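You operate a simulated robot arm through the tools that you are given. There is no shell and no other tool. Be economical: measure what you need, move in short steps, check, and stop when the job is done.

Carry out the task below with a simulated robot arm. There is one attempt and no reset: what you move stays moved.

Task
Close the black tin and the green box; grey cloth into the drawer.
Fine: the oak cabinet drawer, shut again. Where these are worked on the way, their far stop is far enough and under half their travel is too little: oak cabinet drawer.

It is judged by the outcome, as a careful person would: the job done as asked, and still so three seconds after it is handed in. It fails if anything else is knocked over, pushed out of place, dropped, spilled or broken. Flat cloth is picked up by pressing the open fingertips on it (5 to 10 N) and closing them slowly along it; thin cloth reads only 2 to 8 mm in the jaws.

Robot
A 6-joint arm with a two-finger parallel gripper, fixed in place. Base frame: the origin is at the foot of the arm, x ahead of it, y to its left, z up; the work surface is at about z = 0.62. Readings come in m, degrees, newtons and seconds.
With the tool pointing down near the work surface it reaches from about 0.38 to 0.84 m from the base axis. Its first joint turns from -115.0 to 115.0 degrees. Payload 4.2 kg.
Tool frame: the origin (TCP) lies between the finger pads and is the grasp point; the fingertips stand 0.023 m ahead of it; z points along the fingers, y is the line along which they close. The gripper opens to 0.094 m. The fingers are 0.038 m wide and 0.01 m thick; the gripper's body (0.054 by 0.096 m) begins 0.039 m behind the TCP.
Orientation is told as [roll, pitch, yaw] about the base's x, y, z axes, in that order, counted from this pose: with the fingers straight down and closing along the base's y, the tool's x points along the base's -x, its y along +y and its z along -z.

Tools
- The arm moves only by the tool nudge_tool. Its argument "rows" is a list of rows, each a list of 7 numbers: the finger opening in m, from 0 to 0.094, then the shift along the base's x, y, z in m, then the turn, a rotation vector about the base's x, y, z in degrees. In form: [[fingers, dx, dy, dz, wx, wy, wz], ...]. A call has 1 to 10 rows; each row is the pose to reach, as a shift and turn from the pose commanded when the call began. Each row takes 0.2 s and may step no farther than 0.05 m and 8.6 degrees from the row before; otherwise, or with a gripper value out of range, the whole call is refused. Where a pose cannot be reached the arm comes as near as it can. A force on the tool above 90 N (or 10 N above the force at the start of the call, whichever is more), or a blocked arm, ends the call early, and 0.2 s more pass. The fingers move at their own pace (about 0.108 m/s each) and stop on an object; they squeeze with about 22 N. The grip force told is the motor's: it shows also when the fingers shut on nothing. Time passes only in rows, and 0.2 s behind the last, so rows that repeat a pose let the fingers close. The reply holds the time, the measured pose of the TCP, the force on the tool along the base axes, the opening and the grip force, in the units named above and with some noise, with the torque about the TCP (base axes, N m) and any sound that the robot's microphone picked up.
- Cameras (640 x 400 px; columns grow to the right, rows downward): "scene" is fixed at [0.0496, 0.4972, 1.3595]; the picture's right is [-0.72, -0.69, 0.00], its down [-0.47, 0.49, -0.74] and it looks along [0.51, -0.53, -0.68] (base axes); focal length 363 px, centre (320, 200). "wrist" rides on the gripper at [0.086, 0.016, -0.074] in the tool frame; the picture's right is [-0.18, 0.98, 0.00], its down [-0.58, -0.11, -0.81] and it looks along [-0.79, -0.15, 0.59] (tool axes); focal length 243 px, centre (320, 200). There is no depth. A picture from a camera that has moved, and an enlarged one, comes with that camera's place and axes in the base frame and with its lens.
- capture(camera): a new picture of that camera. The clock stands still meanwhile.
- raise_lower(by): slides the trunk up (or, below 0, down) by that many m; the arm rides with it, the base frame stays. It gives what a move gives, with no picture.
- close_up(camera, box): a new picture of the part [left, top, right, bottom] of that camera's present view, enlarged. The clock stands still meanwhile.
- finish_job(): hands the job in; it is judged then, once.

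Go step by step. Nothing tells you positions but the pictures and the camera data: compare them with the known pose of the tool, close in by small moves and look again before you grip or let go. The budget is 120 turns and 64 pictures, counting those below and the enlarged ones. Unless the task says otherwise, let go and move clear before handing in, and close with one line.

The tools are called after "Request:" as a command line: name --pt "numbers of a row" for each row, then --argument value for the rest, lists and objects as JSON in quotes. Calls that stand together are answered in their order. nudge_tool: Moves the arm, as the interface text tells. Its arguments: {"type":"object","properties":{"rows":{"type":"array"}},"required":["rows"]} The other tools are called the same way: raise_lower (by) slides the trunk up or down; capture (camera) takes a picture; close_up (camera, box) takes an enlarged picture of a part of a camera's view; finish_job () hands the job in.

At the start:

```text
time_s: 0.0
tool_pos: [0.6008, -0.0584, 0.9623]
orientation: [0.0, 0.0, 0.0]
wrist_force: [-0.9, -0.8, -0.3]
wrist_torque: [-0.02, 0.01, -0.01]
finger_gap: 0.0939
finger_force: 0.0
trunk travel left (down, up): [-0.65, 0.34]
```

scene: 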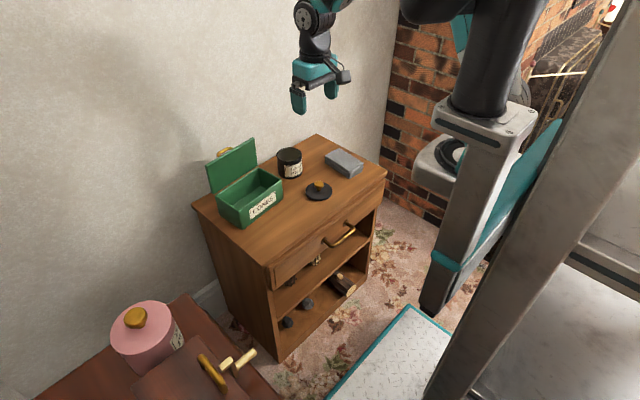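
wrist: 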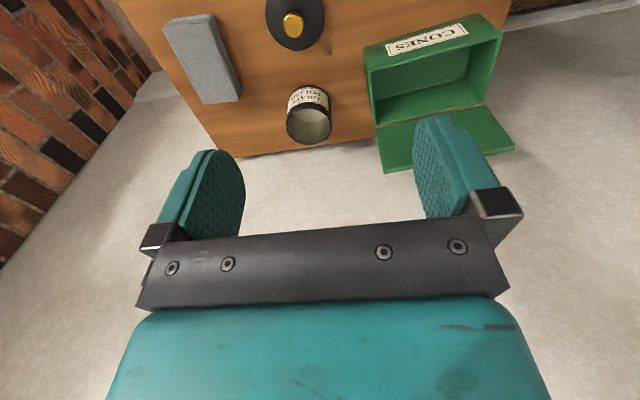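

I see the open green box, the open black tin with its lid lying in front of it, the grey cloth at the right and the drawer facing the robot. I'll enlarge the views to measure them.

Request:
close_up --camera "scene" --box '[190, 120, 390, 245]'

Request:
close_up --camera "scene" --box '[260, 200, 400, 288]'

Request:
close_up --camera "wrist" --box '[140, 0, 540, 180]'

```text
3.20 times, centred on (290, 182) of scene
camera zoom: at [0.0496, 0.4972, 1.3595], right [-0.72, -0.69, 0.0], down [-0.47, 0.49, -0.74], along [0.51, -0.53, -0.68], focal length 1161 px, centre (416, 256)
```

zoom: 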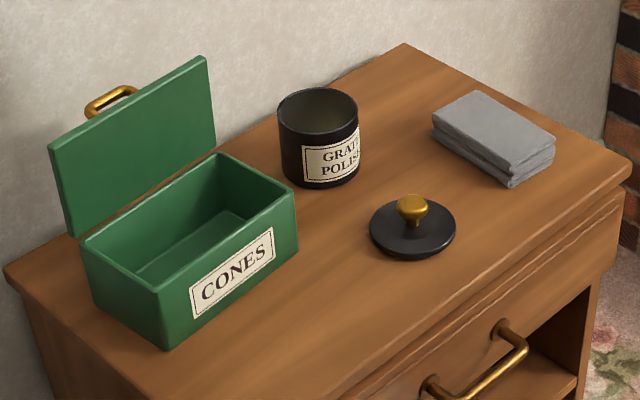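

```text
4.55 times, centred on (330, 244) of scene
camera zoom: at [0.0496, 0.4972, 1.3595], right [-0.72, -0.69, 0.0], down [-0.47, 0.49, -0.74], along [0.51, -0.53, -0.68], focal length 1649 px, centre (274, 0)
```

zoom: 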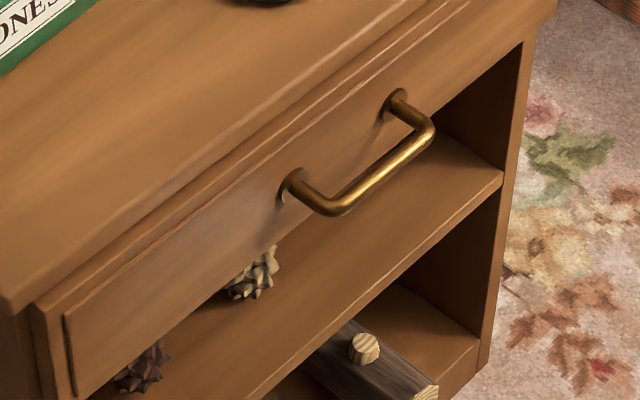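

```text
1.60 times, centred on (340, 90) of wrist
camera zoom: at [0.5128, -0.0415, 1.0384], right [0.18, 0.98, 0.0], down [0.58, -0.11, 0.81], along [0.79, -0.15, -0.59], focal length 388 px, centre (288, 376)
```

zoom: 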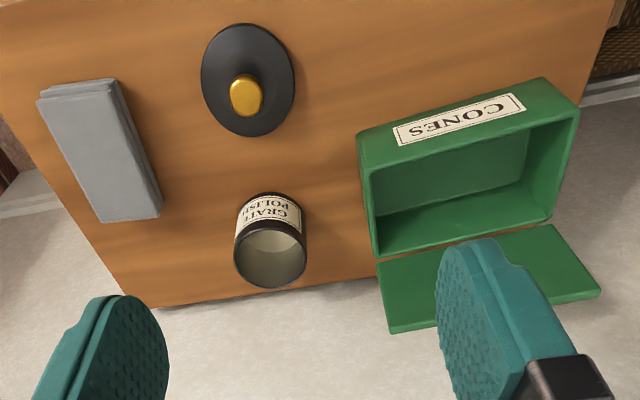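

The geometry triangulates well: cabinet top z≈0.62, lid knob near (0.626,-0.098,0.65), tin rim near (0.757,-0.104,0.70). I'll start with the tin lid and descend above its knob.

Request:
nudge_tool --pt "0.06 0.01 -0.015 -0.045 0 0 0" --pt "0.06 0.02 -0.03 -0.09 0 0 0" --pt "0.06 0.025 -0.039 -0.135 0 0 0" --pt "0.06 0.025 -0.039 -0.18 0 0 0" --pt "0.06 0.025 -0.039 -0.225 0 0 0"

Request:
capture --camera "wrist"

Request:
close_up --camera "scene" --box '[220, 100, 400, 212]'

```text
time_s: 1.2
tool_pos: [0.6233, -0.0953, 0.74]
orientation: [0.0, -0.1, -0.1]
wrist_force: [0.0, -0.6, -1.0]
wrist_torque: [0.0, 0.0, 0.01]
finger_gap: 0.0598
finger_force: 0.0
trunk travel left (down, up): [-0.65, 0.34]
```

```text
58 pictures are left
camera wrist: at [0.5364, -0.0796, 0.8146], right [0.18, 0.98, 0.0], down [0.58, -0.11, 0.81], along [0.79, -0.15, -0.59], focal length 243 px, centre (320, 200)
```

wrist: 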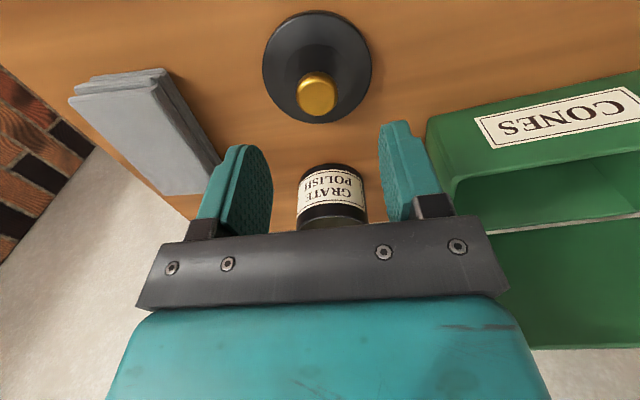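

```text
3.56 times, centred on (310, 156) of scene
camera zoom: at [0.0496, 0.4972, 1.3595], right [-0.72, -0.69, 0.0], down [-0.47, 0.49, -0.74], along [0.51, -0.53, -0.68], focal length 1290 px, centre (356, 356)
```

zoom: 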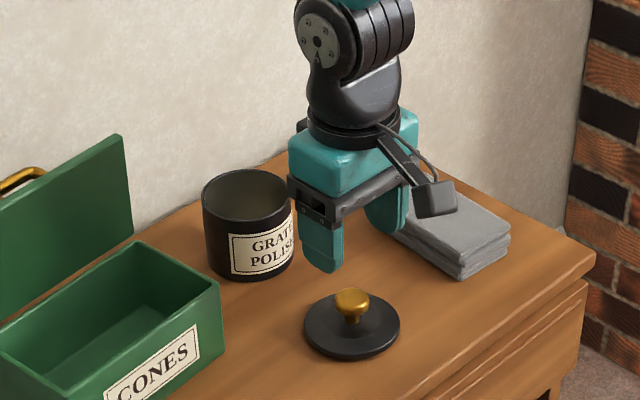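

The knob is at about (0.628,-0.099). I'll descend over it with the fingers open.

Request:
nudge_tool --pt "0.06 0.003 -0.003 -0.045 0 0 0" --pt "0.06 0.003 -0.003 -0.078 0 0 0" --pt "0.06 0.003 -0.003 -0.078 0 0 0"

Request:
close_up --camera "scene" --box '[260, 130, 380, 205]'

```text
time_s: 2.0
tool_pos: [0.6291, -0.1011, 0.6605]
orientation: [0.0, 0.0, 0.0]
wrist_force: [0.7, 0.3, -0.1]
wrist_torque: [-0.01, -0.02, -0.01]
finger_gap: 0.0601
finger_force: 0.0
trunk travel left (down, up): [-0.65, 0.34]
```

```text
5.33 times, centred on (320, 168) of scene
camera zoom: at [0.0496, 0.4972, 1.3595], right [-0.72, -0.69, 0.0], down [-0.47, 0.49, -0.74], along [0.51, -0.53, -0.68], focal length 1934 px, centre (320, 373)
```

zoom: 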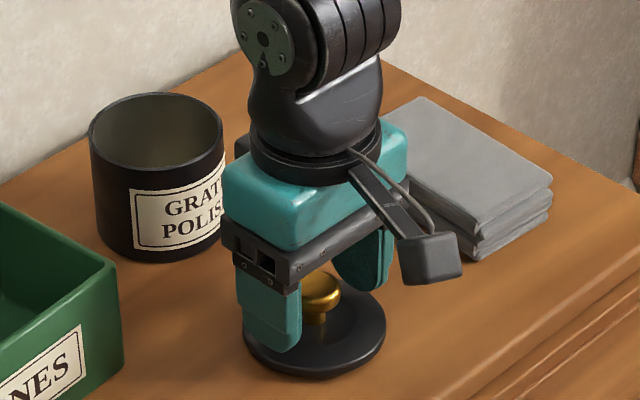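

The fingers straddle the knob. I'll lower slightly, close, and lift.

Request:
nudge_tool --pt "0.06 0 0 -0.004 0 0 0" --pt "0.03 0 0 -0.004 0 0 0" --pt "0.0 0 0 -0.004 0 0 0" --pt "0.0 0 0 -0.004 0 0 0" --pt "0.0 0 0 -0.004 0 0 0"

Request:
nudge_tool --pt "0.0 0 0 0.03 0 0 0" --pt "0.0 0 0 0.07 0 0 0" --pt "0.0 0 0 0.11 0 0 0"

Request:
close_up --camera "scene" --box '[240, 100, 400, 200]'

Request:
capture --camera "wrist"

```text
time_s: 3.2
tool_pos: [0.6292, -0.1021, 0.6566]
orientation: [0.0, 0.0, -0.1]
wrist_force: [-0.3, -0.2, -0.6]
wrist_torque: [-0.01, 0.0, 0.0]
finger_gap: 0.0289
finger_force: 22.4
trunk travel left (down, up): [-0.65, 0.34]
```

```text
time_s: 4.0
tool_pos: [0.6292, -0.1013, 0.7638]
orientation: [0.0, 0.0, 0.0]
wrist_force: [-0.4, -1.4, -1.1]
wrist_torque: [0.02, 0.02, -0.02]
finger_gap: 0.0287
finger_force: 21.8
trunk travel left (down, up): [-0.65, 0.34]
```

```text
4.00 times, centred on (320, 150) of scene
camera zoom: at [0.0496, 0.4972, 1.3595], right [-0.72, -0.69, 0.0], down [-0.47, 0.49, -0.74], along [0.51, -0.53, -0.68], focal length 1451 px, centre (320, 400)
```

zoom: 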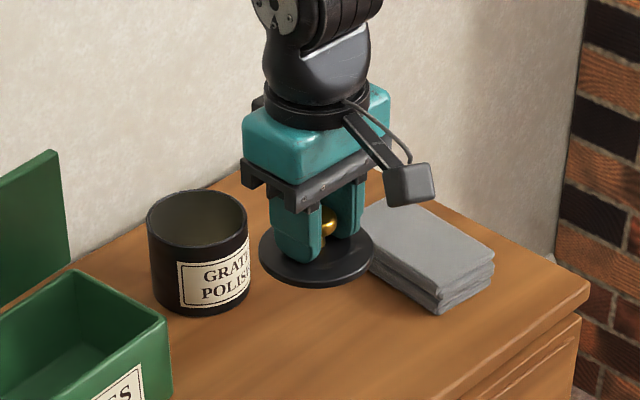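

```text
54 pictures are left
camera wrist: at [0.5418, -0.0839, 0.8389], right [0.18, 0.98, 0.0], down [0.58, -0.11, 0.81], along [0.79, -0.15, -0.59], focal length 243 px, centre (320, 200)
```

wrist: 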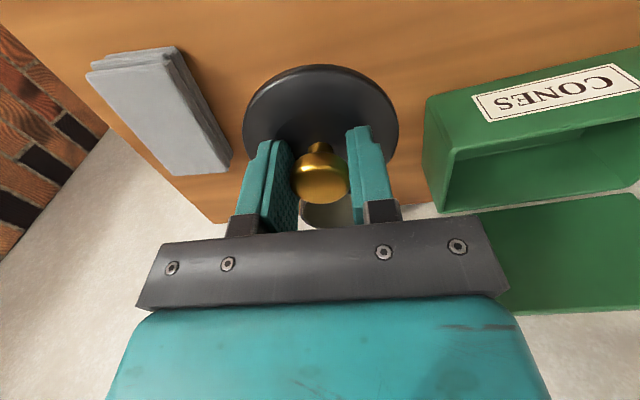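

The lid is held with about 3 cm clearance over the tin rim. I'll carry it over the tin and look at the alignment.

Request:
nudge_tool --pt "0.0 0.04 -0.002 0.0 0 0 0" --pt "0.0 0.085 -0.004 0.0 0 0 0" --pt "0.0 0.13 -0.006 0.0 0 0 0" --pt "0.0 0.13 -0.006 0.0 0 0 0"

Request:
close_up --camera "scene" --box '[240, 110, 368, 190]'

Request:
capture --camera "wrist"

```text
time_s: 5.0
tool_pos: [0.7585, -0.1073, 0.764]
orientation: [0.1, -0.1, -0.1]
wrist_force: [0.1, -0.2, -0.5]
wrist_torque: [0.0, 0.01, 0.02]
finger_gap: 0.0288
finger_force: 22.1
trunk travel left (down, up): [-0.65, 0.34]
```

```text
5.00 times, centred on (304, 150) of scene
camera zoom: at [0.0496, 0.4972, 1.3595], right [-0.72, -0.69, 0.0], down [-0.47, 0.49, -0.74], along [0.51, -0.53, -0.68], focal length 1814 px, centre (400, 450)
```

zoom: 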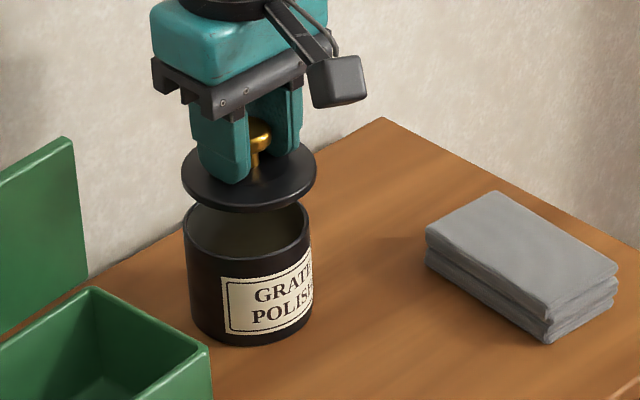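

```text
52 pictures are left
camera wrist: at [0.6707, -0.0895, 0.8389], right [0.18, 0.98, 0.0], down [0.58, -0.11, 0.81], along [0.79, -0.15, -0.59], focal length 243 px, centre (320, 200)
```

wrist: 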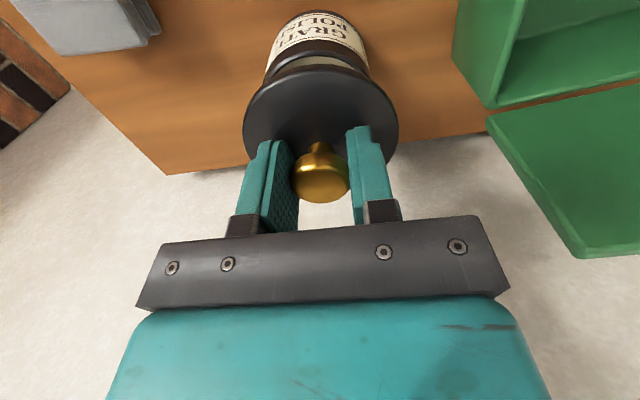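

The lid is nearly over the tin. I'll zoom in to gauge the remaining offset.

Request:
close_up --camera "scene" --box '[268, 130, 316, 180]'

Request:
close_up --camera "wrist" --box '[220, 0, 420, 125]'

```text
8.00 times, centred on (292, 155) of scene
camera zoom: at [0.0496, 0.4972, 1.3595], right [-0.72, -0.69, 0.0], down [-0.47, 0.49, -0.74], along [0.51, -0.53, -0.68], focal length 2902 px, centre (544, 560)
```

zoom: 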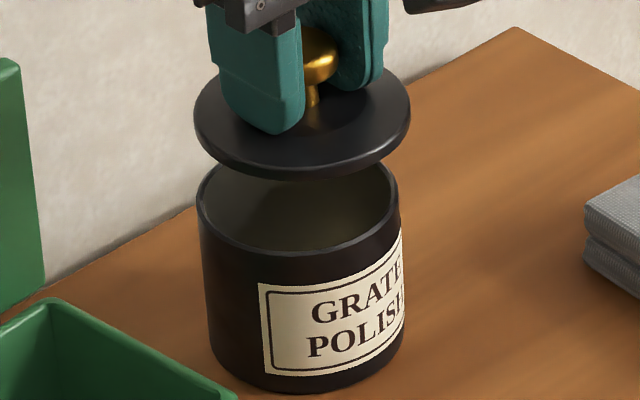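

```text
3.20 times, centred on (320, 62) of wrist
camera zoom: at [0.6707, -0.0895, 0.8389], right [0.18, 0.98, 0.0], down [0.58, -0.11, 0.81], along [0.79, -0.15, -0.59], focal length 776 px, centre (320, 640)
```

zoom: 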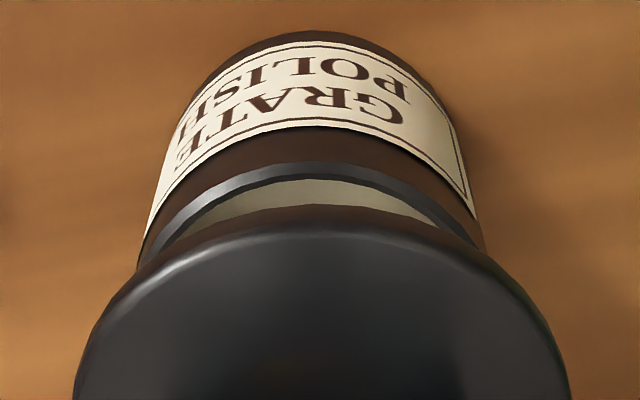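

The tin centre is about 7 mm further in x and 3 mm less in y than the lid. I'll correct this and lower to just above the rim.

Request:
nudge_tool --pt "0.0 0.007 -0.003 0.0 0 0 0" --pt "0.0 0.007 -0.003 -0.018 0 0 0" --pt "0.0 0.007 -0.003 -0.018 0 0 0"

Request:
close_up --camera "scene" --box '[268, 130, 316, 180]'

Request:
close_up --camera "wrist" --box '[220, 0, 420, 125]'

```text
time_s: 5.8
tool_pos: [0.7649, -0.1102, 0.7474]
orientation: [0.0, 0.0, 0.0]
wrist_force: [0.1, 0.1, 0.4]
wrist_torque: [0.05, 0.0, 0.01]
finger_gap: 0.0289
finger_force: 22.2
trunk travel left (down, up): [-0.65, 0.34]
```

```text
8.00 times, centred on (292, 155) of scene
camera zoom: at [0.0496, 0.4972, 1.3595], right [-0.72, -0.69, 0.0], down [-0.47, 0.49, -0.74], along [0.51, -0.53, -0.68], focal length 2902 px, centre (544, 560)
```

zoom: 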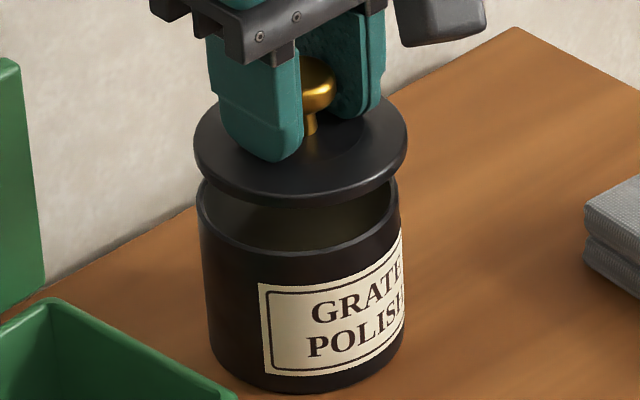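

```text
3.20 times, centred on (320, 62) of wrist
camera zoom: at [0.6764, -0.0927, 0.8219], right [0.18, 0.98, 0.0], down [0.58, -0.11, 0.81], along [0.79, -0.15, -0.59], focal length 776 px, centre (320, 640)
```

zoom: 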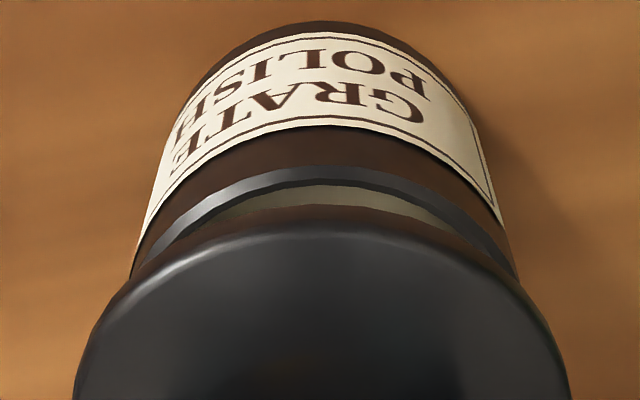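

It's nearly aligned, with about 3 mm more needed in x. I'll adjust and lower gently to contact.

Request:
nudge_tool --pt "0.0 0.003 0.0 -0.003 0 0 0" --pt "0.0 0.003 0.0 -0.006 0 0 0" --pt "0.0 0.003 0.0 -0.009 0 0 0"

Request:
close_up --camera "scene" --box '[268, 130, 316, 180]'

Request:
close_up --camera "wrist" --box '[220, 0, 420, 125]'

```text
time_s: 6.6
tool_pos: [0.7671, -0.1108, 0.7398]
orientation: [0.0, 0.1, 0.1]
wrist_force: [1.3, 0.5, -1.0]
wrist_torque: [0.0, 0.01, 0.01]
finger_gap: 0.0291
finger_force: 22.1
trunk travel left (down, up): [-0.65, 0.34]
```

```text
8.00 times, centred on (292, 155) of scene
camera zoom: at [0.0496, 0.4972, 1.3595], right [-0.72, -0.69, 0.0], down [-0.47, 0.49, -0.74], along [0.51, -0.53, -0.68], focal length 2902 px, centre (544, 560)
```

zoom: 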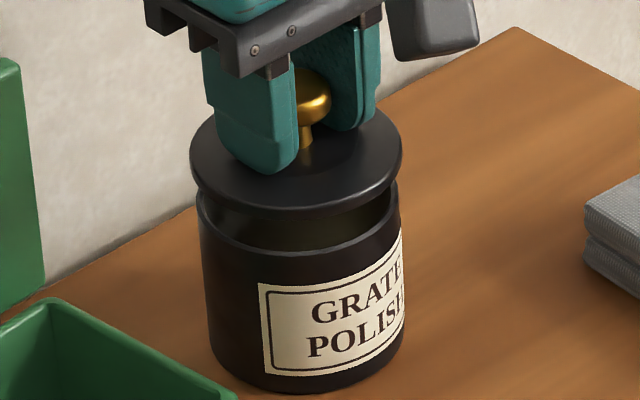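

```text
3.20 times, centred on (320, 62) of wrist
camera zoom: at [0.6801, -0.093, 0.8143], right [0.18, 0.98, 0.0], down [0.58, -0.11, 0.81], along [0.79, -0.15, -0.59], focal length 776 px, centre (320, 640)
```

zoom: 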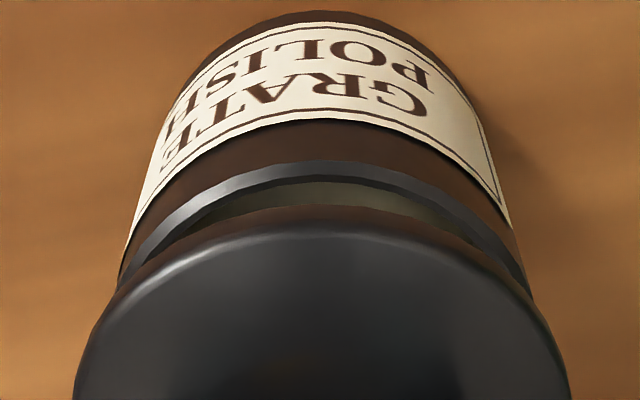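

The rim seems to be nearer z≈0.69, and the lid is about 2 mm too far in x and 1.5 mm off in y. I'll correct and lower more.

Request:
nudge_tool --pt "0.0 -0.002 0.0017 -0.003 0 0 0" --pt "0.0 -0.002 0.0017 -0.007 0 0 0" --pt "0.0 -0.002 0.0017 -0.007 0 0 0"

Request:
close_up --camera "scene" --box '[268, 130, 316, 180]'

Request:
close_up --camera "wrist" --box '[220, 0, 420, 125]'

```text
time_s: 7.4
tool_pos: [0.7657, -0.1081, 0.7322]
orientation: [-0.1, -0.1, -0.1]
wrist_force: [0.8, -0.5, -0.4]
wrist_torque: [-0.03, 0.01, 0.0]
finger_gap: 0.0285
finger_force: 22.0
trunk travel left (down, up): [-0.65, 0.34]
```

```text
8.00 times, centred on (292, 155) of scene
camera zoom: at [0.0496, 0.4972, 1.3595], right [-0.72, -0.69, 0.0], down [-0.47, 0.49, -0.74], along [0.51, -0.53, -0.68], focal length 2902 px, centre (544, 560)
```

zoom: 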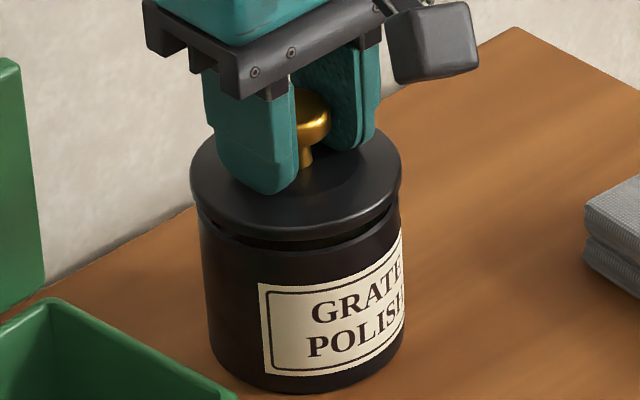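

```text
3.20 times, centred on (320, 62) of wrist
camera zoom: at [0.6785, -0.0908, 0.8069], right [0.18, 0.98, 0.0], down [0.58, -0.11, 0.81], along [0.79, -0.15, -0.59], focal length 776 px, centre (320, 640)
```

zoom: 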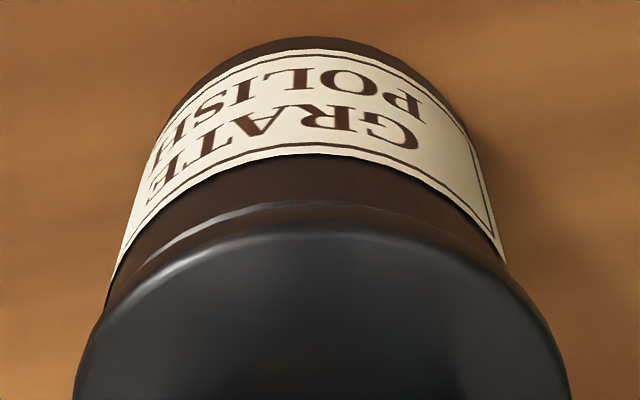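

It's well centred with about 5 mm left. I'll lower to contact.

Request:
nudge_tool --pt "0.0 0.0 -0.001 -0.003 0 0 0" --pt "0.0 0.0 -0.001 -0.005 0 0 0" --pt "0.0 0.0 -0.001 -0.007 0 0 0" --pt "0.0 0.0 -0.001 -0.007 0 0 0"

Request:
close_up --camera "scene" --box '[268, 130, 316, 180]'

Request:
close_up --camera "wrist" --box '[220, 0, 420, 125]'

```text
time_s: 8.4
tool_pos: [0.7659, -0.1088, 0.7261]
orientation: [0.0, -0.1, 0.0]
wrist_force: [0.0, 0.1, -0.7]
wrist_torque: [-0.01, 0.02, 0.03]
finger_gap: 0.0289
finger_force: 21.9
trunk travel left (down, up): [-0.65, 0.34]
```

```text
8.00 times, centred on (292, 155) of scene
camera zoom: at [0.0496, 0.4972, 1.3595], right [-0.72, -0.69, 0.0], down [-0.47, 0.49, -0.74], along [0.51, -0.53, -0.68], focal length 2902 px, centre (544, 560)
```

zoom: 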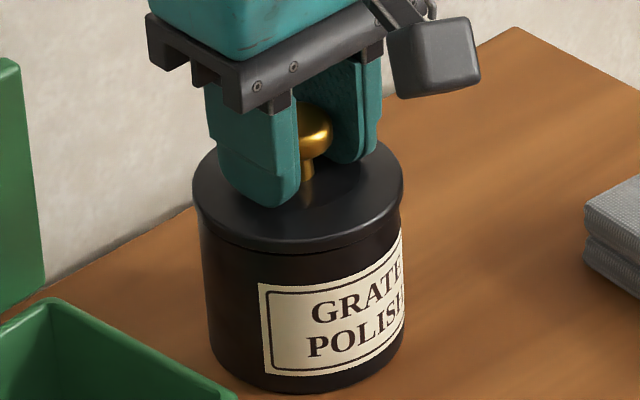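

```text
3.20 times, centred on (320, 62) of wrist
camera zoom: at [0.6785, -0.0915, 0.8005], right [0.18, 0.98, 0.0], down [0.58, -0.11, 0.81], along [0.79, -0.15, -0.59], focal length 776 px, centre (320, 640)
```

zoom: 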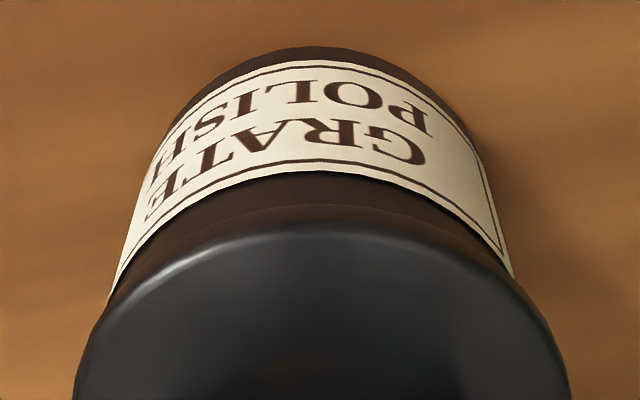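

The lid is practically flush, but there's no contact force yet. I'll lower a few more millimetres.

Request:
nudge_tool --pt "0.0 0.0 0.0 -0.0015 0 0 0" --pt "0.0 0.0 0.0 -0.003 0 0 0" --pt "0.0 0.0 0.0 -0.003 0 0 0"

```text
time_s: 9.2
tool_pos: [0.766, -0.1082, 0.7223]
orientation: [0.0, 0.0, 0.0]
wrist_force: [0.0, -0.7, -1.3]
wrist_torque: [0.0, -0.02, 0.03]
finger_gap: 0.0287
finger_force: 21.3
trunk travel left (down, up): [-0.65, 0.34]
```

Request:
nudge_tool --pt "0.0 0.0 0.0 -0.0015 0 0 0" --pt "0.0 0.0 0.0 -0.003 0 0 0" --pt "0.0 0.0 0.0 -0.003 0 0 0"

Request:
close_up --camera "scene" --box '[268, 130, 316, 180]'

```text
time_s: 10.0
tool_pos: [0.7667, -0.1097, 0.7211]
orientation: [0.0, -0.2, 0.1]
wrist_force: [-3.4, 2.3, 21.4]
wrist_torque: [0.11, 0.08, -0.01]
finger_gap: 0.0285
finger_force: 22.0
trunk travel left (down, up): [-0.65, 0.34]
```

```text
8.00 times, centred on (292, 155) of scene
camera zoom: at [0.0496, 0.4972, 1.3595], right [-0.72, -0.69, 0.0], down [-0.47, 0.49, -0.74], along [0.51, -0.53, -0.68], focal length 2902 px, centre (544, 560)
```

zoom: 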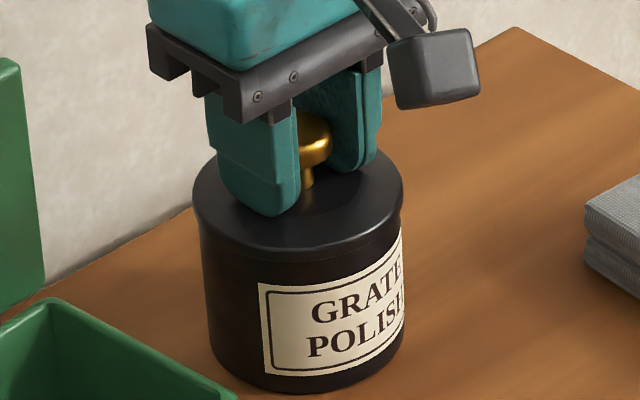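

Contact at 21 N and the lid sits flush on the tin. I'll relax the push, release and rise.

Request:
nudge_tool --pt "0.0 -0.001 0.0 0.002 0 0 0" --pt "0.05 -0.001 0.0 0.002 0 0 0" --pt "0.06 -0.001 0.0 0.002 0 0 0" --pt "0.06 -0.001 0.0 0.03 0 0 0" --pt "0.06 -0.001 0.0 0.075 0 0 0" --pt "0.06 -0.001 0.0 0.12 0 0 0"

Request:
close_up --camera "scene" --box '[190, 120, 390, 245]'

```text
time_s: 11.4
tool_pos: [0.7639, -0.1081, 0.838]
orientation: [0.0, 0.1, 0.0]
wrist_force: [0.2, 0.5, 0.5]
wrist_torque: [0.0, 0.0, 0.01]
finger_gap: 0.0599
finger_force: 0.0
trunk travel left (down, up): [-0.65, 0.34]
heard: snap
```

```text
3.20 times, centred on (290, 182) of scene
camera zoom: at [0.0496, 0.4972, 1.3595], right [-0.72, -0.69, 0.0], down [-0.47, 0.49, -0.74], along [0.51, -0.53, -0.68], focal length 1161 px, centre (416, 256)
```

zoom: 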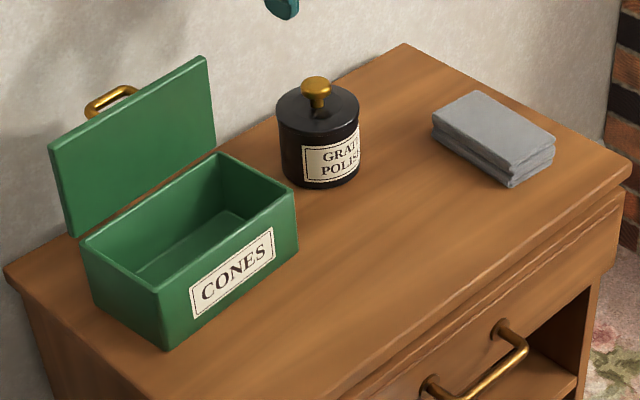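

The tin is closed (it snapped). Now for the green box: I'll rise, turn the gripper about 90° and come above the lid's top edge, off the side of its handle.

Request:
nudge_tool --pt "0.06 0 0.0 0.03 0 0 8.5" --pt "0.06 0.0 0.015 0.05 0 0 17" --pt "0.06 0.0 0.03 0.05 0 0 25.5" --pt "0.06 0.0 0.045 0.05 0 0 34" --pt "0.06 0.0 0.06 0.05 0 0 42.5" --pt "0.06 0.005 0.075 0.05 0 0 51" --pt "0.06 0.01 0.09 0.05 0 0 59.5" --pt "0.06 0.015 0.105 0.05 0 0 68" --pt "0.06 0.015 0.12 0.05 0 0 76.5" --pt "0.06 0.015 0.13 0.05 0 0 85"

Request:
nudge_tool --pt "0.06 0.0 0.005 0.0 0 0 8.5" --pt "0.06 0.0 0.005 0.0 0 0 8.5"

Request:
capture --camera "wrist"

Request:
close_up --camera "scene" --box '[180, 70, 340, 230]'

```text
time_s: 13.6
tool_pos: [0.7795, 0.0205, 0.8892]
orientation: [0.1, 0.0, 85.1]
wrist_force: [-0.4, -0.4, 0.3]
wrist_torque: [-0.02, -0.02, -0.05]
finger_gap: 0.06
finger_force: 0.1
trunk travel left (down, up): [-0.65, 0.34]
```

```text
time_s: 14.2
tool_pos: [0.7798, 0.0265, 0.8899]
orientation: [0.1, 0.1, 93.5]
wrist_force: [0.4, 0.1, -1.1]
wrist_torque: [0.01, -0.04, -0.03]
finger_gap: 0.0601
finger_force: 0.2
trunk travel left (down, up): [-0.65, 0.34]
```

```text
39 pictures are left
camera wrist: at [0.7682, -0.0603, 0.9648], right [-0.99, 0.12, 0.0], down [0.07, 0.59, 0.81], along [0.1, 0.8, -0.59], focal length 243 px, centre (320, 200)
```

wrist: 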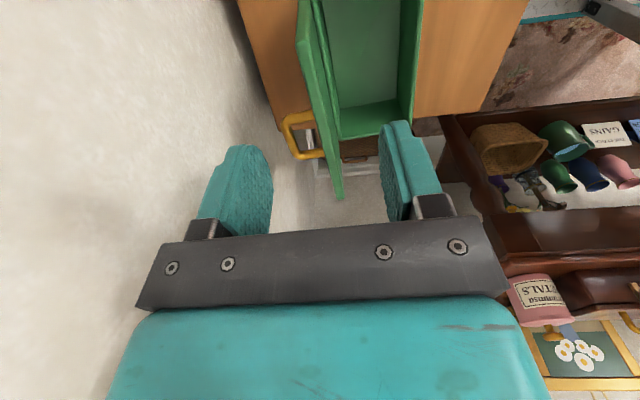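

```text
2.50 times, centred on (260, 150) of scene
camera zoom: at [0.0496, 0.4972, 1.3595], right [-0.72, -0.69, 0.0], down [-0.47, 0.49, -0.74], along [0.51, -0.53, -0.68], focal length 907 px, centre (470, 325)
```

zoom: 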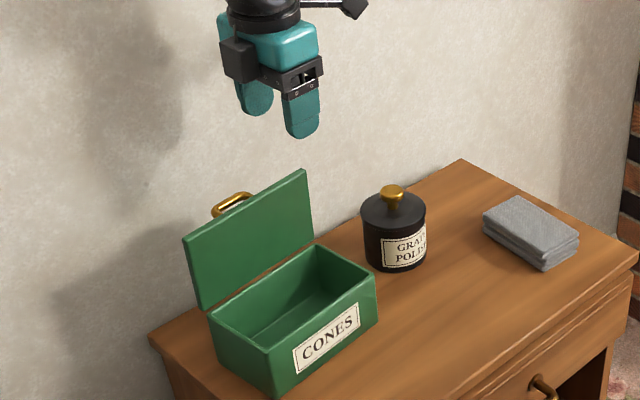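

The lid's top edge runs from about (0.79,0.005) to (0.774,0.18) at z≈0.785, with its handle behind the middle. I'll close the fingers and lower them behind the lid at y≈0.03.

Request:
nudge_tool --pt "0.0 0.02 0.001 0.0 0 0 0" --pt "0.0 0.037 0.001 0.0 0 0 0" --pt "0.0 0.037 0.001 0.0 0 0 0" --pt "0.0 0.037 0.001 -0.035 0 0 0" --pt "0.0 0.037 0.001 -0.05 0 0 0"

Request:
capture --camera "wrist"

Request:
close_up --camera "scene" --box '[200, 70, 320, 190]'

```text
time_s: 15.4
tool_pos: [0.8169, 0.0252, 0.8381]
orientation: [0.0, 0.0, 93.5]
wrist_force: [-0.4, -0.1, 0.0]
wrist_torque: [0.03, 0.01, 0.01]
finger_gap: 0.0001
finger_force: 22.1
trunk travel left (down, up): [-0.65, 0.34]
```

```text
37 pictures are left
camera wrist: at [0.8045, -0.0599, 0.9141], right [-0.99, 0.12, 0.0], down [0.07, 0.59, 0.81], along [0.1, 0.8, -0.59], focal length 243 px, centre (320, 200)
```

wrist: 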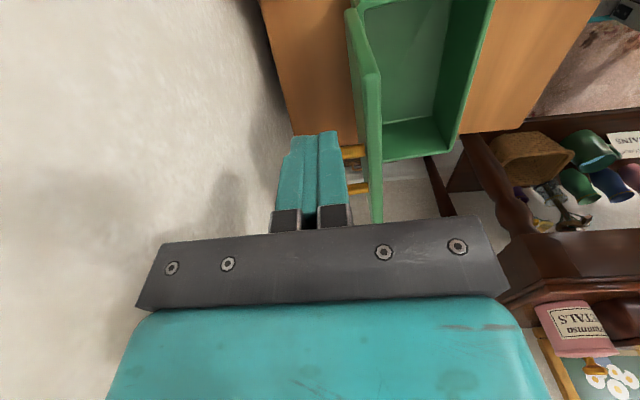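

```text
3.33 times, centred on (260, 130) of scene
camera zoom: at [0.0496, 0.4972, 1.3595], right [-0.72, -0.69, 0.0], down [-0.47, 0.49, -0.74], along [0.51, -0.53, -0.68], focal length 1209 px, centre (520, 433)
```

zoom: 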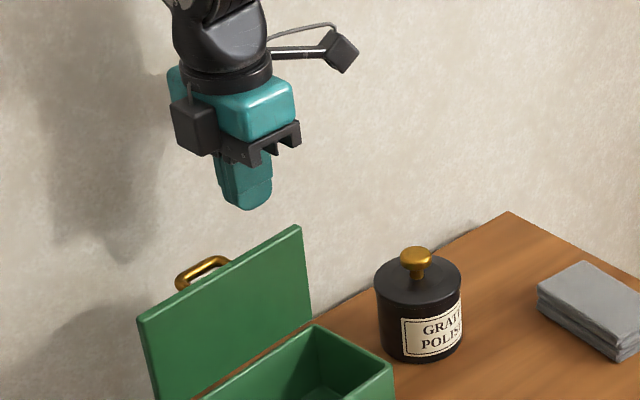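

The path behind the lid is clear of the handle and wall. I'll lower the fingertips below the lid's top edge.

Request:
nudge_tool --pt "0.0 0.0 0.003 -0.025 0 0 0" --pt "0.0 0.0 0.003 -0.05 0 0 0" --pt "0.0 0.0 0.003 -0.05 0 0 0"

Request:
close_up --camera "scene" --box '[200, 90, 320, 190]'

```text
time_s: 16.2
tool_pos: [0.8167, 0.0287, 0.791]
orientation: [0.0, 0.0, 93.5]
wrist_force: [0.8, -0.3, -0.1]
wrist_torque: [-0.01, -0.01, -0.01]
finger_gap: 0.0004
finger_force: 22.1
trunk travel left (down, up): [-0.65, 0.34]
```

```text
4.00 times, centred on (260, 140) of scene
camera zoom: at [0.0496, 0.4972, 1.3595], right [-0.72, -0.69, 0.0], down [-0.47, 0.49, -0.74], along [0.51, -0.53, -0.68], focal length 1451 px, centre (560, 440)
```

zoom: 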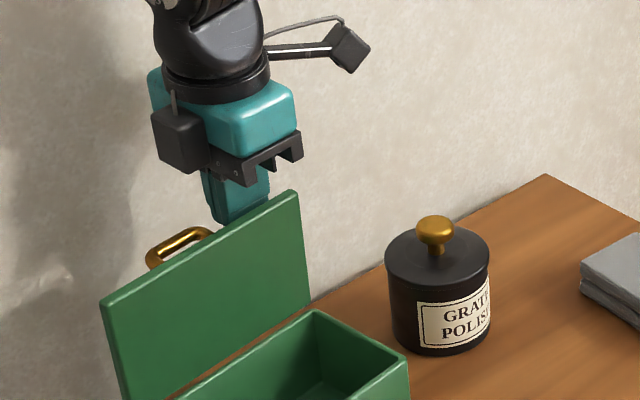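

The fingertips are behind the lid. I'll go slightly lower, then draw it forward slowly.

Request:
nudge_tool --pt "0.0 0.0 0.0 -0.008 0 0 0" --pt "0.0 -0.012 0.0 -0.008 0 0 0" --pt "0.0 -0.022 0.0 -0.008 0 0 0" --pt "0.0 -0.032 0.0 -0.008 0 0 0" --pt "0.0 -0.042 0.0 -0.01 0 0 0"

Request:
close_up --camera "scene" --box '[190, 80, 320, 230]'

```text
time_s: 17.4
tool_pos: [0.7733, 0.0298, 0.7794]
orientation: [0.1, 0.1, 93.5]
wrist_force: [-0.7, -0.6, 0.3]
wrist_torque: [0.0, -0.03, 0.0]
finger_gap: 0.0
finger_force: 22.2
trunk travel left (down, up): [-0.65, 0.34]
```

```text
2.67 times, centred on (255, 155) of scene
camera zoom: at [0.0496, 0.4972, 1.3595], right [-0.72, -0.69, 0.0], down [-0.47, 0.49, -0.74], along [0.51, -0.53, -0.68], focal length 967 px, centre (493, 320)
```

zoom: 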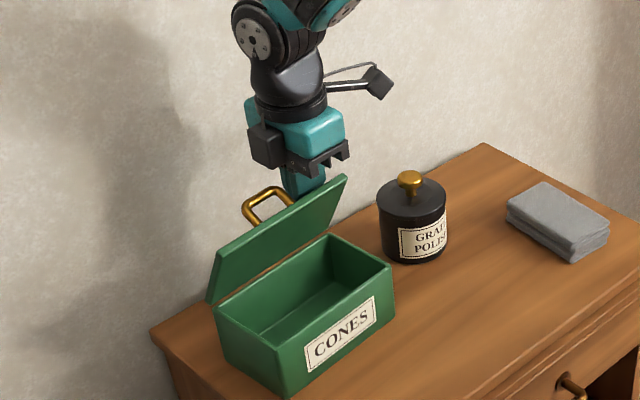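

The lid stays where it's put (stiff hinge) and is coming forward. I'll continue along the closing arc.

Request:
nudge_tool --pt "0.0 -0.02 0.0 -0.002 0 0 0" --pt "0.0 -0.038 0.0 -0.006 0 0 0" --pt "0.0 -0.05 0.0 -0.016 0 0 0" --pt "0.0 -0.06 0.0 -0.027 0 0 0" --pt "0.0 -0.066 0.0 -0.037 0 0 0"

Request:
close_up --camera "scene" --box '[190, 80, 320, 230]'

```text
time_s: 18.6
tool_pos: [0.7085, 0.0305, 0.7419]
orientation: [0.2, 0.0, 93.5]
wrist_force: [0.7, -0.2, 0.4]
wrist_torque: [-0.03, 0.0, 0.02]
finger_gap: 0.0
finger_force: 21.9
trunk travel left (down, up): [-0.65, 0.34]
```

```text
2.67 times, centred on (255, 155) of scene
camera zoom: at [0.0496, 0.4972, 1.3595], right [-0.72, -0.69, 0.0], down [-0.47, 0.49, -0.74], along [0.51, -0.53, -0.68], focal length 967 px, centre (493, 320)
```

zoom: 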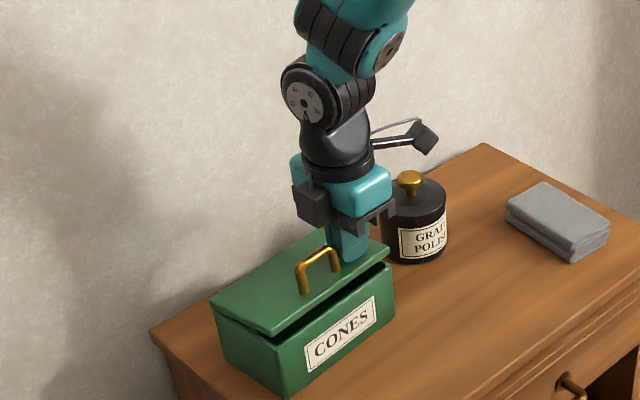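

It's almost shut. I'll press down gently until contact.

Request:
nudge_tool --pt "0.0 -0.003 0.0 -0.005 0 0 0" --pt "0.0 -0.006 0.0 -0.01 0 0 0" --pt "0.0 -0.008 0.0 -0.015 0 0 0" --pt "0.0 -0.008 0.0 -0.018 0 0 0"

Request:
close_up --camera "scene" --box '[190, 130, 310, 230]'

```text
time_s: 19.6
tool_pos: [0.7017, 0.0303, 0.7274]
orientation: [-0.3, -0.1, 93.6]
wrist_force: [-4.4, -0.9, 37.3]
wrist_torque: [-0.04, 0.05, 0.08]
finger_gap: 0.0
finger_force: 21.5
trunk travel left (down, up): [-0.65, 0.34]
```

```text
4.00 times, centred on (250, 180) of scene
camera zoom: at [0.0496, 0.4972, 1.3595], right [-0.72, -0.69, 0.0], down [-0.47, 0.49, -0.74], along [0.51, -0.53, -0.68], focal length 1451 px, centre (600, 280)
```

zoom: 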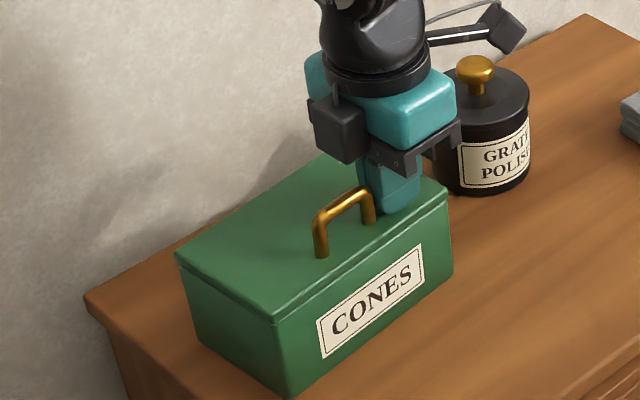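

The box is shut (37 N contact). Now the drawer: I'll rise clear, then move back and over to in front of the cabinet, beginning to tilt the tool forward.

Request:
nudge_tool --pt "0.0 0.0 0.0 0.03 0 0 0" --pt "0.0 0.0 0.0 0.08 0 0 0" --pt "0.02 -0.03 -0.02 0.11 0 0 0" --pt "0.04 -0.07 -0.04 0.13 0 0 0" --pt "0.04 -0.11 -0.06 0.13 0 0 0" --pt "0.04 -0.155 -0.08 0.13 0 0 0" --pt "0.04 -0.2 -0.1 0.13 0 0 0" --pt "0.04 -0.24 -0.112 0.13 0 -8 0" --pt "0.04 -0.26 -0.112 0.13 0 -16 0" --pt "0.04 -0.28 -0.112 0.13 0 -24 0"

```text
time_s: 21.8
tool_pos: [0.5514, -0.0585, 0.827]
orientation: [-23.9, 1.4, 93.0]
wrist_force: [0.4, -0.4, 0.3]
wrist_torque: [0.05, 0.01, 0.02]
finger_gap: 0.04
finger_force: 0.1
out of reach, approached as far as the arm can: row 8, 9, 10
trunk travel left (down, up): [-0.65, 0.34]
```

At this height and tilt the arm is too close to its shoulder. Raising the trunk gives the arm more room to reach down and back, so I'll try that.

Request:
raise_lower --by 0.2

Request:
nudge_tool --pt "0.04 -0.02 -0.015 -0.03 0 0 0" --pt "0.04 -0.05 -0.025 -0.06 0 0 0" --pt "0.04 -0.09 -0.025 -0.08 0 0 0" --pt "0.04 -0.13 -0.025 -0.1 0 0 0"

Request:
capture --camera "scene"

```text
time_s: 24.0
tool_pos: [0.5524, -0.0578, 1.0262]
orientation: [-23.9, 1.5, 93.2]
wrist_force: [0.0, -0.3, -0.4]
wrist_torque: [-0.01, -0.01, -0.01]
finger_gap: 0.04
finger_force: 0.0
trunk travel left (down, up): [-0.85, 0.14]
```

```text
time_s: 25.0
tool_pos: [0.4537, -0.0804, 0.8809]
orientation: [-24.0, 1.4, 93.1]
wrist_force: [-0.4, -1.0, 0.6]
wrist_torque: [0.03, -0.01, -0.01]
finger_gap: 0.0399
finger_force: 0.1
out of reach, approached as far as the arm can: row 1, 2, 3, 4
trunk travel left (down, up): [-0.85, 0.14]
```

```text
31 pictures are left
```

scene: 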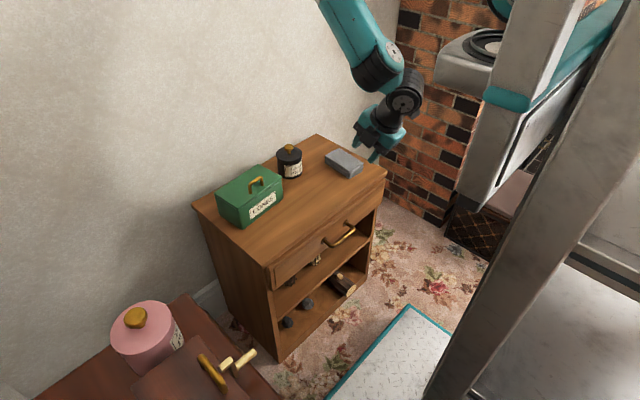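

The arm now reaches x=0.45 at the front of the cabinet. I'll go down further, where the reach improves, and check.

Request:
nudge_tool --pt "0.04 0.0 0.0 -0.04 0 0 0" --pt "0.04 0.0 0.0 -0.08 0 0 0" --pt "0.04 0.0 0.0 -0.12 0 0 0"

```text
time_s: 25.8
tool_pos: [0.456, -0.0795, 0.7603]
orientation: [-23.9, 1.4, 93.1]
wrist_force: [0.6, 1.2, -0.4]
wrist_torque: [0.02, -0.01, 0.01]
finger_gap: 0.0398
finger_force: 0.1
trunk travel left (down, up): [-0.85, 0.14]
```

Reachable now. I'll continue lowering and tilting further forward.

Request:
nudge_tool --pt "0.04 -0.01 0.0 -0.03 0 -7 0" --pt "0.04 -0.02 0.0 -0.06 0 -14 0" --pt "0.04 -0.03 0.0 -0.09 0 -21 0" --pt "0.04 -0.035 0.0 -0.12 0 -28 0" --pt "0.04 -0.035 0.0 -0.15 0 -35 0"

Request:
capture --camera "scene"

Request:
capture --camera "wrist"

```text
time_s: 27.0
tool_pos: [0.4365, -0.0746, 0.614]
orientation: [-58.9, 3.0, 91.6]
wrist_force: [-0.3, 0.6, 0.5]
wrist_torque: [0.0, -0.04, 0.0]
finger_gap: 0.0398
finger_force: 0.0
out of reach, approached as far as the arm can: row 1, 5
trunk travel left (down, up): [-0.85, 0.14]
```

```text
30 pictures are left
```

scene: 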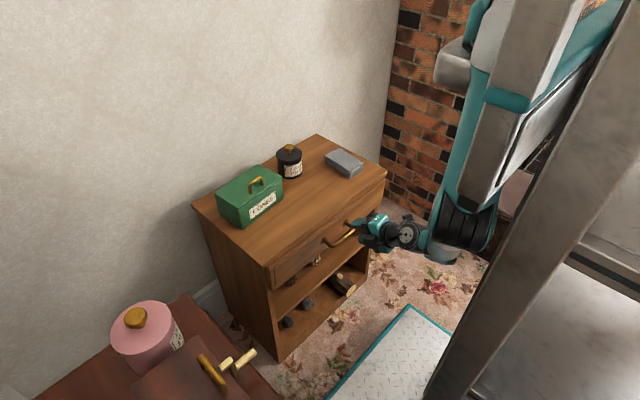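

```text
29 pictures are left
camera wrist: at [0.3652, -0.1602, 0.6434], right [-0.51, 0.12, -0.85], down [-0.65, 0.59, 0.48], along [0.56, 0.8, -0.22], focal length 243 px, centre (320, 200)
```

wrist: 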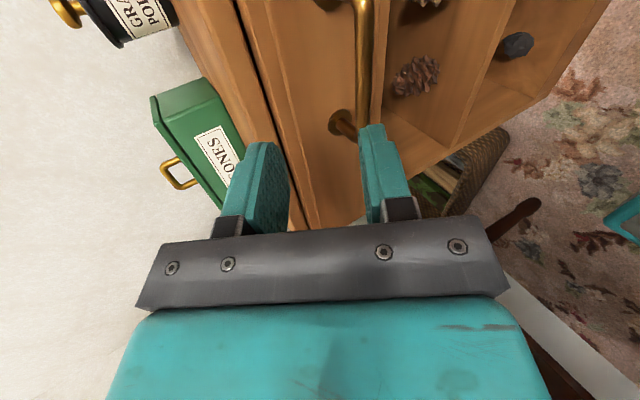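

The tool can reach in front of the handle; the bar is near (0.515, -0.085, 0.52). I'll go to a standoff point a few centimetres away along the tool direction with a little more tilt.

Request:
nudge_tool --pt "0.036 0.005 -0.003 -0.025 0 -4 0" --pt "0.036 0.01 -0.006 -0.05 0 -8 0" --pt "0.036 0.02 -0.008 -0.075 0 -12 0" --pt "0.036 0.02 -0.008 -0.075 0 -12 0"

Request:
capture --camera "wrist"

Request:
close_up --camera "scene" --box '[280, 180, 440, 280]'

```text
time_s: 28.0
tool_pos: [0.4523, -0.0571, 0.609]
orientation: [-70.8, 3.2, 91.1]
wrist_force: [-0.9, 0.3, 0.2]
wrist_torque: [0.01, -0.01, 0.02]
finger_gap: 0.0362
finger_force: 0.0
out of reach, approached as far as the arm can: row 1, 2, 3, 4
trunk travel left (down, up): [-0.85, 0.14]
```

```text
28 pictures are left
camera wrist: at [0.377, -0.1433, 0.6234], right [-0.32, 0.12, -0.94], down [-0.74, 0.59, 0.33], along [0.59, 0.8, -0.1], focal length 243 px, centre (320, 200)
```

wrist: 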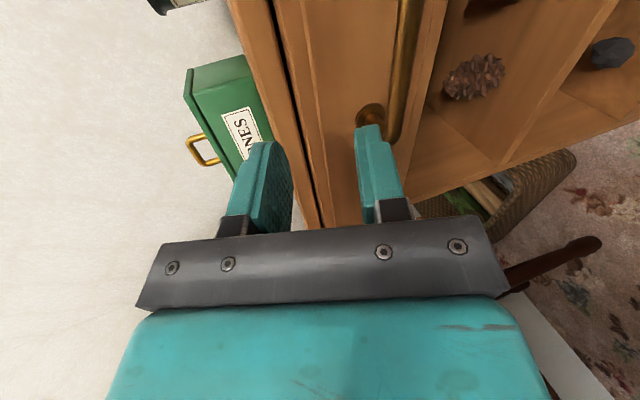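

```text
4.00 times, centred on (360, 230) of scene
camera zoom: at [0.0496, 0.4972, 1.3595], right [-0.72, -0.69, 0.0], down [-0.47, 0.49, -0.74], along [0.51, -0.53, -0.68], focal length 1451 px, centre (160, 80)
```

zoom: 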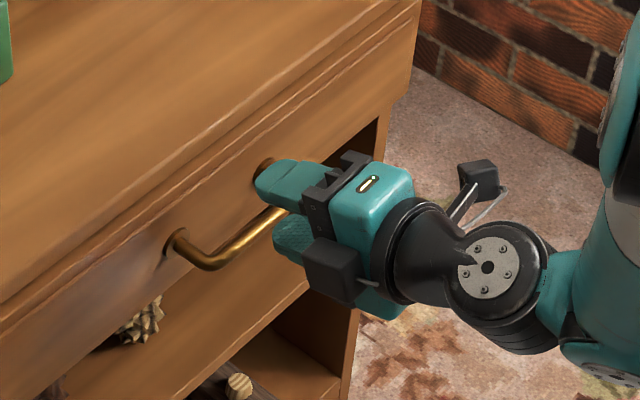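

The tilt is good and the arm is at its lower limit, so I'll lower the trunk instead to bring the fingers level with the bar, still about 3 cm in front of it.

Request:
raise_lower --by -0.078

Request:
capture --camera "wrist"

Request:
close_up --camera "scene" --box '[280, 180, 440, 280]'

```text
time_s: 29.1
tool_pos: [0.4529, -0.0573, 0.5313]
orientation: [-70.7, 3.4, 91.0]
wrist_force: [0.2, 0.3, -0.1]
wrist_torque: [0.0, -0.01, 0.02]
finger_gap: 0.036
finger_force: 0.1
trunk travel left (down, up): [-0.772, 0.218]
```

```text
26 pictures are left
camera wrist: at [0.377, -0.1433, 0.5453], right [-0.33, 0.12, -0.94], down [-0.74, 0.59, 0.33], along [0.59, 0.8, -0.1], focal length 243 px, centre (320, 200)
```

wrist: 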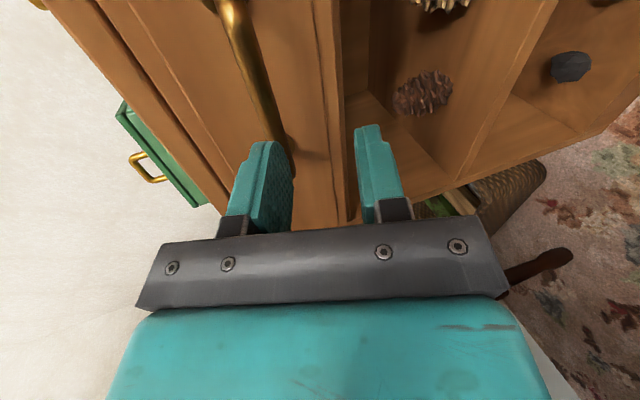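

```text
4.00 times, centred on (360, 230) of scene
camera zoom: at [0.0496, 0.4972, 1.3595], right [-0.72, -0.69, 0.0], down [-0.47, 0.49, -0.74], along [0.51, -0.53, -0.68], focal length 1451 px, centre (160, 80)
```

zoom: 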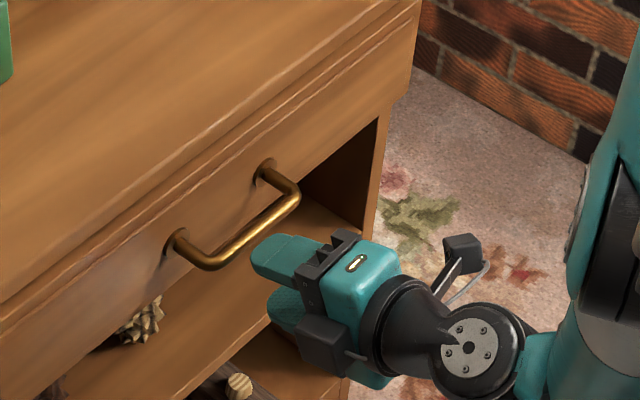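

Triangulating these two views puts the bar at about (0.495, z 0.542), a bit above the fingers. I'll raise the trunk 2.7 cm, shift toward the middle of the handle and look.

Request:
raise_lower --by 0.027

Request:
nudge_tool --pt "0.04 0.0 -0.01 0.0 0 0 0" --pt "0.04 0.0 -0.022 0.0 0 0 0" --pt "0.04 0.0 -0.022 0.0 0 0 0"

Request:
capture --camera "wrist"

```text
time_s: 29.9
tool_pos: [0.4525, -0.0587, 0.5567]
orientation: [-70.8, 3.3, 91.2]
wrist_force: [0.3, 0.5, 0.5]
wrist_torque: [-0.02, -0.03, 0.02]
finger_gap: 0.036
finger_force: 0.0
trunk travel left (down, up): [-0.799, 0.191]
```

```text
time_s: 30.6
tool_pos: [0.4588, -0.0743, 0.5637]
orientation: [-70.6, 3.4, 90.9]
wrist_force: [-0.1, -0.8, 0.7]
wrist_torque: [0.02, 0.01, 0.0]
finger_gap: 0.0401
finger_force: 0.0
out of reach, approached as far as the arm can: row 1, 2, 3
trunk travel left (down, up): [-0.799, 0.191]
```

```text
24 pictures are left
camera wrist: at [0.3831, -0.1602, 0.5786], right [-0.33, 0.12, -0.94], down [-0.73, 0.59, 0.34], along [0.59, 0.8, -0.1], focal length 243 px, centre (320, 200)
```

wrist: 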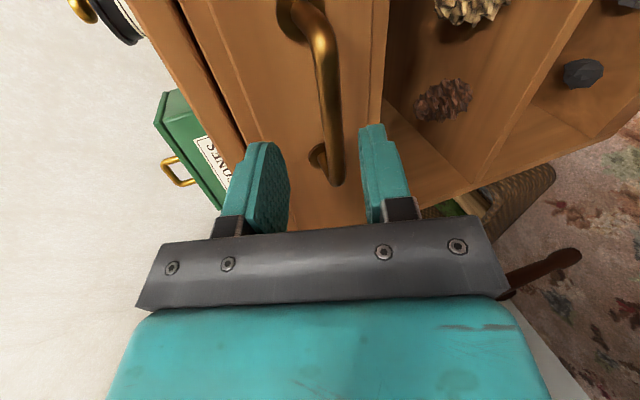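

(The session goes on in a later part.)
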